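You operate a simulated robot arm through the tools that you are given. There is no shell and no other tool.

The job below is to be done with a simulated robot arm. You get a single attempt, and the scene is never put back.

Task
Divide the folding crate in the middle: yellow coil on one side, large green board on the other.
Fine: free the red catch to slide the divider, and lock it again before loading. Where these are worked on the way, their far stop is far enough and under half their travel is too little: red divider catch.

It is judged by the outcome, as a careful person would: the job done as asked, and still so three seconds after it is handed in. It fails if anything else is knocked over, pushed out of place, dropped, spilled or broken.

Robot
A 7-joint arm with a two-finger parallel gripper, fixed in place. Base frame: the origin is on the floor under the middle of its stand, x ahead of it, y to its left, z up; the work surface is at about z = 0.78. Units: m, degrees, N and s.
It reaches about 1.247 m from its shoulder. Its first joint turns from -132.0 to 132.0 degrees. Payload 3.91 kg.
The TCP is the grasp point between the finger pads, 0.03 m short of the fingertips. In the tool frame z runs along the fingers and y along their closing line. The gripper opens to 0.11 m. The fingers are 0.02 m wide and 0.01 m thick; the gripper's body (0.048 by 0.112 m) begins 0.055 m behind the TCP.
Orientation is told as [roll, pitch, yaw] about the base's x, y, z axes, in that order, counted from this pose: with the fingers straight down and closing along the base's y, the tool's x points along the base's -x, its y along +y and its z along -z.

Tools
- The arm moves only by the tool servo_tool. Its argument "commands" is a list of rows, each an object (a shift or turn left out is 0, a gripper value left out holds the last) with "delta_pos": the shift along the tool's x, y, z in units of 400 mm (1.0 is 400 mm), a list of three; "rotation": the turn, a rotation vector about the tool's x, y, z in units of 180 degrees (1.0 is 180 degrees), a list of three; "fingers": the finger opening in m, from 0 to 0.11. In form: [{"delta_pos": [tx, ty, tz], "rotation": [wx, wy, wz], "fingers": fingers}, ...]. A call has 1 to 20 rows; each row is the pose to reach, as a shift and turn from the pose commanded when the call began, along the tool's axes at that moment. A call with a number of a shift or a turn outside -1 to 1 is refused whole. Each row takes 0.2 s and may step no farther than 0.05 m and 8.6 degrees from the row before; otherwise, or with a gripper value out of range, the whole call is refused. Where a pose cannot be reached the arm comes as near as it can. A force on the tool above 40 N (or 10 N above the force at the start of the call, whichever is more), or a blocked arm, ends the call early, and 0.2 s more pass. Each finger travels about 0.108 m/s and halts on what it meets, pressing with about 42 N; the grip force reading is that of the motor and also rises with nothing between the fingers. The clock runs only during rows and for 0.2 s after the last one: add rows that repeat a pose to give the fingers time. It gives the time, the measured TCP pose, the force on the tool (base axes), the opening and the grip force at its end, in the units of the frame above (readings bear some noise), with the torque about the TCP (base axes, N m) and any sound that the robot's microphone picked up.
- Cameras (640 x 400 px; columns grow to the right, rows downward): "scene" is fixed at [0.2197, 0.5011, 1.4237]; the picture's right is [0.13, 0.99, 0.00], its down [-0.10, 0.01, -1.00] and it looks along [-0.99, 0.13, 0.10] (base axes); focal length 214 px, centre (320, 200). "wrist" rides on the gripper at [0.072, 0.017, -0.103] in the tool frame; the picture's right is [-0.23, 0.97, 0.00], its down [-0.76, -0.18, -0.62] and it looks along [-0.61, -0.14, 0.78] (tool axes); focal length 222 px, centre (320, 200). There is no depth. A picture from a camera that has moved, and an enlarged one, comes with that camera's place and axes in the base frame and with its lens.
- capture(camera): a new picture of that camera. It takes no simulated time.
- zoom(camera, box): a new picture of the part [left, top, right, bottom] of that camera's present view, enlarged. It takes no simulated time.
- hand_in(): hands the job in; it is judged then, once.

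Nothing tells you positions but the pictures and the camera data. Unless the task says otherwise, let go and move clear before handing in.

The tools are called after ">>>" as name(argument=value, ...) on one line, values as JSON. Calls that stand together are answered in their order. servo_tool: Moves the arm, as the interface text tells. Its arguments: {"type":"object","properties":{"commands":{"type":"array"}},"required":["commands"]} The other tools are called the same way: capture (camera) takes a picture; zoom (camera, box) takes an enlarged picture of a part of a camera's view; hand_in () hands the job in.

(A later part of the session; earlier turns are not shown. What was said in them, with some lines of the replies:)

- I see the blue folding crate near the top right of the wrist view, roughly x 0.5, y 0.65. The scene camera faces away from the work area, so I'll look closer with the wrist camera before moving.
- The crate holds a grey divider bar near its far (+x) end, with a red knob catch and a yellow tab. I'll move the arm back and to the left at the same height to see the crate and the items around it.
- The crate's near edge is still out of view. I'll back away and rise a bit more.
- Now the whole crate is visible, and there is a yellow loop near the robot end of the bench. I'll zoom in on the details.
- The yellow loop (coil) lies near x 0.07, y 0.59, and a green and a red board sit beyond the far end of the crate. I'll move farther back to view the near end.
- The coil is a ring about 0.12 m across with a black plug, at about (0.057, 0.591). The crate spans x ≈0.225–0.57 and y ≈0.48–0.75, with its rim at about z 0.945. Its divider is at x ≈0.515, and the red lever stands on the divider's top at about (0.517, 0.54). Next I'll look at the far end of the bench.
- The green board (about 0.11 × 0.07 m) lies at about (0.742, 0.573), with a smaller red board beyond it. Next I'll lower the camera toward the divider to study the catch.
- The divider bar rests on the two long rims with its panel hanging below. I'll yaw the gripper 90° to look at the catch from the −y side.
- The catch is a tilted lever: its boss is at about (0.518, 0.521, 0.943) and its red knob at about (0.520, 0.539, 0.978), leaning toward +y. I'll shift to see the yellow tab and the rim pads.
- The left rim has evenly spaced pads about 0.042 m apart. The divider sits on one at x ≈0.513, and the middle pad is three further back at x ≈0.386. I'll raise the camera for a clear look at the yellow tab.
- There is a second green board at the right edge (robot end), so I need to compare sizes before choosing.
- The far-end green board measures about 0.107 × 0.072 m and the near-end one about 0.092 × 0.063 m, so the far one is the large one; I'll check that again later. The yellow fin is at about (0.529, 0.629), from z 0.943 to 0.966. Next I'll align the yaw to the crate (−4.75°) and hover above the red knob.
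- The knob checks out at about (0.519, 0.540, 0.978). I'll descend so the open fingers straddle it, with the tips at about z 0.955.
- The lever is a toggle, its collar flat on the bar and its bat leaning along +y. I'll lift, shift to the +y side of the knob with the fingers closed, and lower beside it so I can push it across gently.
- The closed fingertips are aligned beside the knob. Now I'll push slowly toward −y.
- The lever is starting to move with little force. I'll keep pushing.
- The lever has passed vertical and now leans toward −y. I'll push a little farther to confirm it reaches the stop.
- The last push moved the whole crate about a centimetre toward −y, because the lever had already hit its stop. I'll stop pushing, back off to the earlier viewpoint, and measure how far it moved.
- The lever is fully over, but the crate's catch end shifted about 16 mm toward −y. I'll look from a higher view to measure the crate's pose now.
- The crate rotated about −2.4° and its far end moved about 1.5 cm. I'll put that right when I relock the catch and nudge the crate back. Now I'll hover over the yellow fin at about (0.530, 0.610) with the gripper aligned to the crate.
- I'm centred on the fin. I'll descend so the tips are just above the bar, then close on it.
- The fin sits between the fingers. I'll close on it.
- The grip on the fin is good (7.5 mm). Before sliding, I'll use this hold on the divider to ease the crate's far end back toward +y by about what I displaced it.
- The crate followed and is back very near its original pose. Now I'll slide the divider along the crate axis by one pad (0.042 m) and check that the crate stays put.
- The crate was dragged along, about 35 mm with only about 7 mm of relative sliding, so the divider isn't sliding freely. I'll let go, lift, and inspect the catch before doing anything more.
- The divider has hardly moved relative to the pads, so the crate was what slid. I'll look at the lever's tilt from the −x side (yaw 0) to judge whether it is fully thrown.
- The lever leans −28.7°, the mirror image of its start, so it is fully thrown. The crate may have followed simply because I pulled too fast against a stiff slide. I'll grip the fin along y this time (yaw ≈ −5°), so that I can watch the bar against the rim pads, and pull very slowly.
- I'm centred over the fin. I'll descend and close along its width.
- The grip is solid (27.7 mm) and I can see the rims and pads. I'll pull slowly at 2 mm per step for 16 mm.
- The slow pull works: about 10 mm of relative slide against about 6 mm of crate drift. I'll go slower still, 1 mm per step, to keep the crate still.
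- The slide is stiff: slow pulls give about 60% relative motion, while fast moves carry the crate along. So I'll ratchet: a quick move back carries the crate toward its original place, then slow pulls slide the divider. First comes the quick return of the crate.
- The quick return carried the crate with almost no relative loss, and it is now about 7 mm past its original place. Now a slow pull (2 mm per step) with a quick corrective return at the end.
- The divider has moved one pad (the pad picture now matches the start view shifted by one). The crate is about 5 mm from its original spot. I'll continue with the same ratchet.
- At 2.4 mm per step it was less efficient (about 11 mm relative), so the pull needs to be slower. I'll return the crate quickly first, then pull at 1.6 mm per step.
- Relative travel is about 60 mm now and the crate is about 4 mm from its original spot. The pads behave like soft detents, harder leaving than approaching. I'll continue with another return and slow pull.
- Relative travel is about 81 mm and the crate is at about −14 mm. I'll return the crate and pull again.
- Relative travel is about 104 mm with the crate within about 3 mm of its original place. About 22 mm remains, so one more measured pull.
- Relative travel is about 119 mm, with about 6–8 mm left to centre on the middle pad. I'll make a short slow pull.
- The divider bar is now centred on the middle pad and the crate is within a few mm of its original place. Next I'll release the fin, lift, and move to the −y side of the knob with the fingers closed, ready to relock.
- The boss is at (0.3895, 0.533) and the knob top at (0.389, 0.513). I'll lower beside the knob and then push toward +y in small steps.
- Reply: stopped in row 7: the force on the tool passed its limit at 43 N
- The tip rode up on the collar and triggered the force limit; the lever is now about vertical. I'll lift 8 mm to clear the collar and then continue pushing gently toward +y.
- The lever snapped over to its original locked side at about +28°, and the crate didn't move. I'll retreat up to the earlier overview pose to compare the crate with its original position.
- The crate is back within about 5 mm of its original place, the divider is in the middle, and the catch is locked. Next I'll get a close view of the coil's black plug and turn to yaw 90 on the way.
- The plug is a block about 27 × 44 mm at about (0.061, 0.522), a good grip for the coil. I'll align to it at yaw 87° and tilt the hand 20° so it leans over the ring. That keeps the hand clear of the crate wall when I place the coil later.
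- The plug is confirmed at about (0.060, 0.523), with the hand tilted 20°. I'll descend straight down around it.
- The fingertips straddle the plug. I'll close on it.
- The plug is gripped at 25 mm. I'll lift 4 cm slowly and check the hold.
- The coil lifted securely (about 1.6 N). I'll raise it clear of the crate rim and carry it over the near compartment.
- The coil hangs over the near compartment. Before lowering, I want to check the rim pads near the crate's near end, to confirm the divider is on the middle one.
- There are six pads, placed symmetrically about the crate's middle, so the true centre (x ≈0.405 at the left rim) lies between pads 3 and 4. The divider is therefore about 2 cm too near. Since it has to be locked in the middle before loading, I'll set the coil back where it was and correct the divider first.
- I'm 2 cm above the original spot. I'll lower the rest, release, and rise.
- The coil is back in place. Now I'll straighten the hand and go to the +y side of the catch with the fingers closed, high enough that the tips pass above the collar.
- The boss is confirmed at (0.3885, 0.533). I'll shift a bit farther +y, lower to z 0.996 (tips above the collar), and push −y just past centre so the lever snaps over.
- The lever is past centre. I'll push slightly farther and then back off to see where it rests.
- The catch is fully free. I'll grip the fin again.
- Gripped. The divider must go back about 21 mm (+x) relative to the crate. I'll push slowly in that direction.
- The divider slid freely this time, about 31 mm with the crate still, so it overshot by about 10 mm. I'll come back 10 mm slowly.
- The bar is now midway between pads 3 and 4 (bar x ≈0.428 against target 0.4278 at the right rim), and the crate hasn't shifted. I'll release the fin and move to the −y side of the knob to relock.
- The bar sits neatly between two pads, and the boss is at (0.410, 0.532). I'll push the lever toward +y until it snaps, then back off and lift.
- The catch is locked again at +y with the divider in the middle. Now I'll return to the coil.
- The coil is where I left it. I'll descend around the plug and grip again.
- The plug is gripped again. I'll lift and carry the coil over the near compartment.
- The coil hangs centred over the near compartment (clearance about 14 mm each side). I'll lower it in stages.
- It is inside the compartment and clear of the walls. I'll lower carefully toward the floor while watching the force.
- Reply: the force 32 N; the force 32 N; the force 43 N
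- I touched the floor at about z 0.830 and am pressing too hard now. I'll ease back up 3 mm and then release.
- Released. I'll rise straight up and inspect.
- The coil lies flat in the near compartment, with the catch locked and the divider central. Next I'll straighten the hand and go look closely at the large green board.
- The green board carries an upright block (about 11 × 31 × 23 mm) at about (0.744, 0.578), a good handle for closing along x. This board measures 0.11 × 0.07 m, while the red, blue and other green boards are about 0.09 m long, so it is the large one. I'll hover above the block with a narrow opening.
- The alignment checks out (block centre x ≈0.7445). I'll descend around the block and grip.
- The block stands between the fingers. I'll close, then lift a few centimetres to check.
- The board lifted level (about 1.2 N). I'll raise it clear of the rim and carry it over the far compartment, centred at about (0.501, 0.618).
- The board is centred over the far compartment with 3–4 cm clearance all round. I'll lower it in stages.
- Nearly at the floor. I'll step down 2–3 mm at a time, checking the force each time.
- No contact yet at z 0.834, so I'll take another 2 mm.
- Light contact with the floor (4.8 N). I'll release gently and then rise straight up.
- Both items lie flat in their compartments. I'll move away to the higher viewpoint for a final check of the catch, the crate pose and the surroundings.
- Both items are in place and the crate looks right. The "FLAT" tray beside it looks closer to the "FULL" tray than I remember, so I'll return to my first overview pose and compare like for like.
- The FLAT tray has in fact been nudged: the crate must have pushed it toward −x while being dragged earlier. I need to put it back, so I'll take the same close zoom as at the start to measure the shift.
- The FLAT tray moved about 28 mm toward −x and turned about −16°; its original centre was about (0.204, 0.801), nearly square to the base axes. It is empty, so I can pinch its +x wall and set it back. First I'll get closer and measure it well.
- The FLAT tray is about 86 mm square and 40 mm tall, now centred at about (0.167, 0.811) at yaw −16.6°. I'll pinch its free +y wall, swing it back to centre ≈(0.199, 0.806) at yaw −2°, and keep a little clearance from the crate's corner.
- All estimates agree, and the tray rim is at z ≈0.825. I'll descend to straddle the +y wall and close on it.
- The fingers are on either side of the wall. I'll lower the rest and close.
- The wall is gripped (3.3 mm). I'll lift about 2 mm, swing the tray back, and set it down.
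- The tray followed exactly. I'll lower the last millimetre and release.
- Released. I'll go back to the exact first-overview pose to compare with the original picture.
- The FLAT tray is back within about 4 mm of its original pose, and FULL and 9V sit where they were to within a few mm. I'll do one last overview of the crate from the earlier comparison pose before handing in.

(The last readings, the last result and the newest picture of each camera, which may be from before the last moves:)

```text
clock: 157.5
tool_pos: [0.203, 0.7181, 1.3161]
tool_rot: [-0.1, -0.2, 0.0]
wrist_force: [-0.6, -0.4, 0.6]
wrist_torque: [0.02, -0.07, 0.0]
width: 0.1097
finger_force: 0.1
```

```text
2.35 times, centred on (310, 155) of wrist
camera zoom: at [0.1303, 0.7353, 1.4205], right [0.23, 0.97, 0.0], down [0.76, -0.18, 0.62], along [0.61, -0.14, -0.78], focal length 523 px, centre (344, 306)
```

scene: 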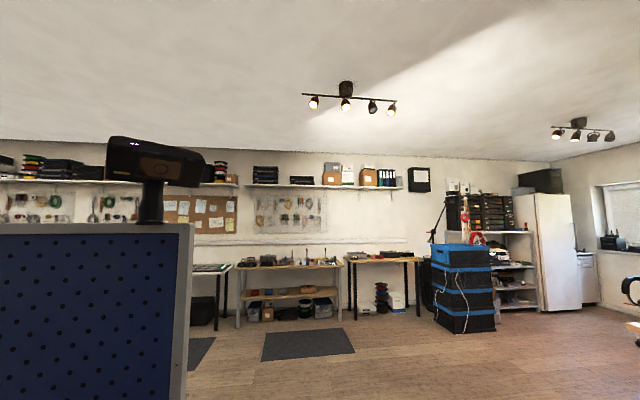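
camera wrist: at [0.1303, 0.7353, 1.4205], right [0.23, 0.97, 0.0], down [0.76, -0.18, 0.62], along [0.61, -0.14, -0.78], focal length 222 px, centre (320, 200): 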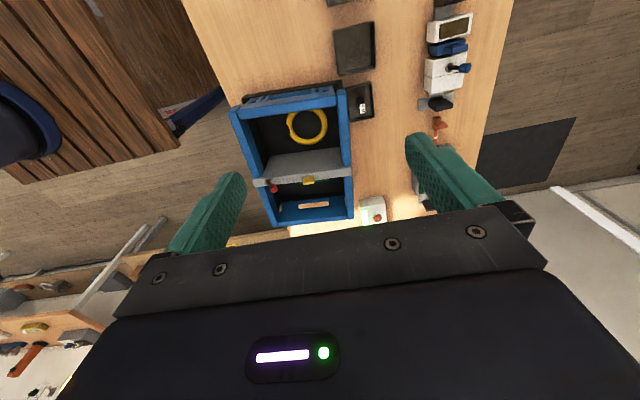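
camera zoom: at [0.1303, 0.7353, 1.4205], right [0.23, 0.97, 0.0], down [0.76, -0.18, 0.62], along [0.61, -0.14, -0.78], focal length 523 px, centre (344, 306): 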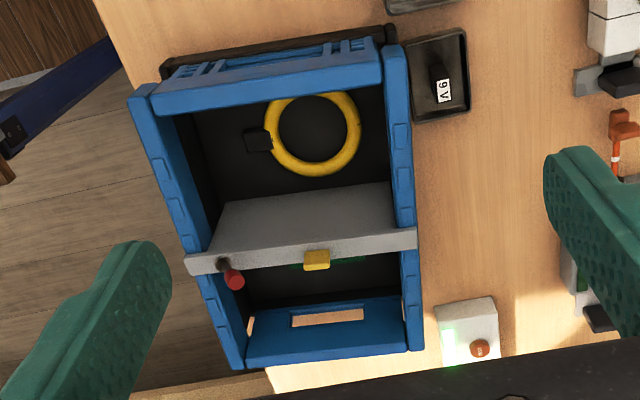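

Everything checks out from here. The coil is in the near compartment and the large green board in the far one. The divider is central with its red catch locked, the crate and trays are back in place, and the gripper is clear. I'm handing in.

>>> hand_in()

```text
The job is handed in.
```

The crate is divided in the middle with the red catch locked. The yellow coil is in the compartment nearer the robot, and the large green board is in the far one. Both lie flat, and the gripper is clear.

These did not go cleanly:

- **Crate shifted:** The divider is stiff, so at first the crate moved with it, by up to about 5 cm. I moved it back, and it now sits within about 5 mm of where it started.
- **FLAT tray nudged:** While being dragged, the crate pushed the empty FLAT tray about 3 cm and turned it about 15°. I picked it up by its wall and put it back, within about 4 mm of its original spot.
- **FULL tray touched:** The FLAT tray pushed the FULL tray a few millimetres. I left that one as it was.
- **Divider set twice:** I first locked the divider about 2 cm off centre. I noticed with the coil already in the gripper, so I set the coil back on the bench, corrected the divider and locked it again before loading anything.
- **Coil pressed on the floor:** I pushed the coil down at about 42 N for a moment when setting it on the crate floor, then eased off before releasing it.

There are two green boards. I used the one beyond the far end of the crate, about 11 cm long; the other is about 9 cm.
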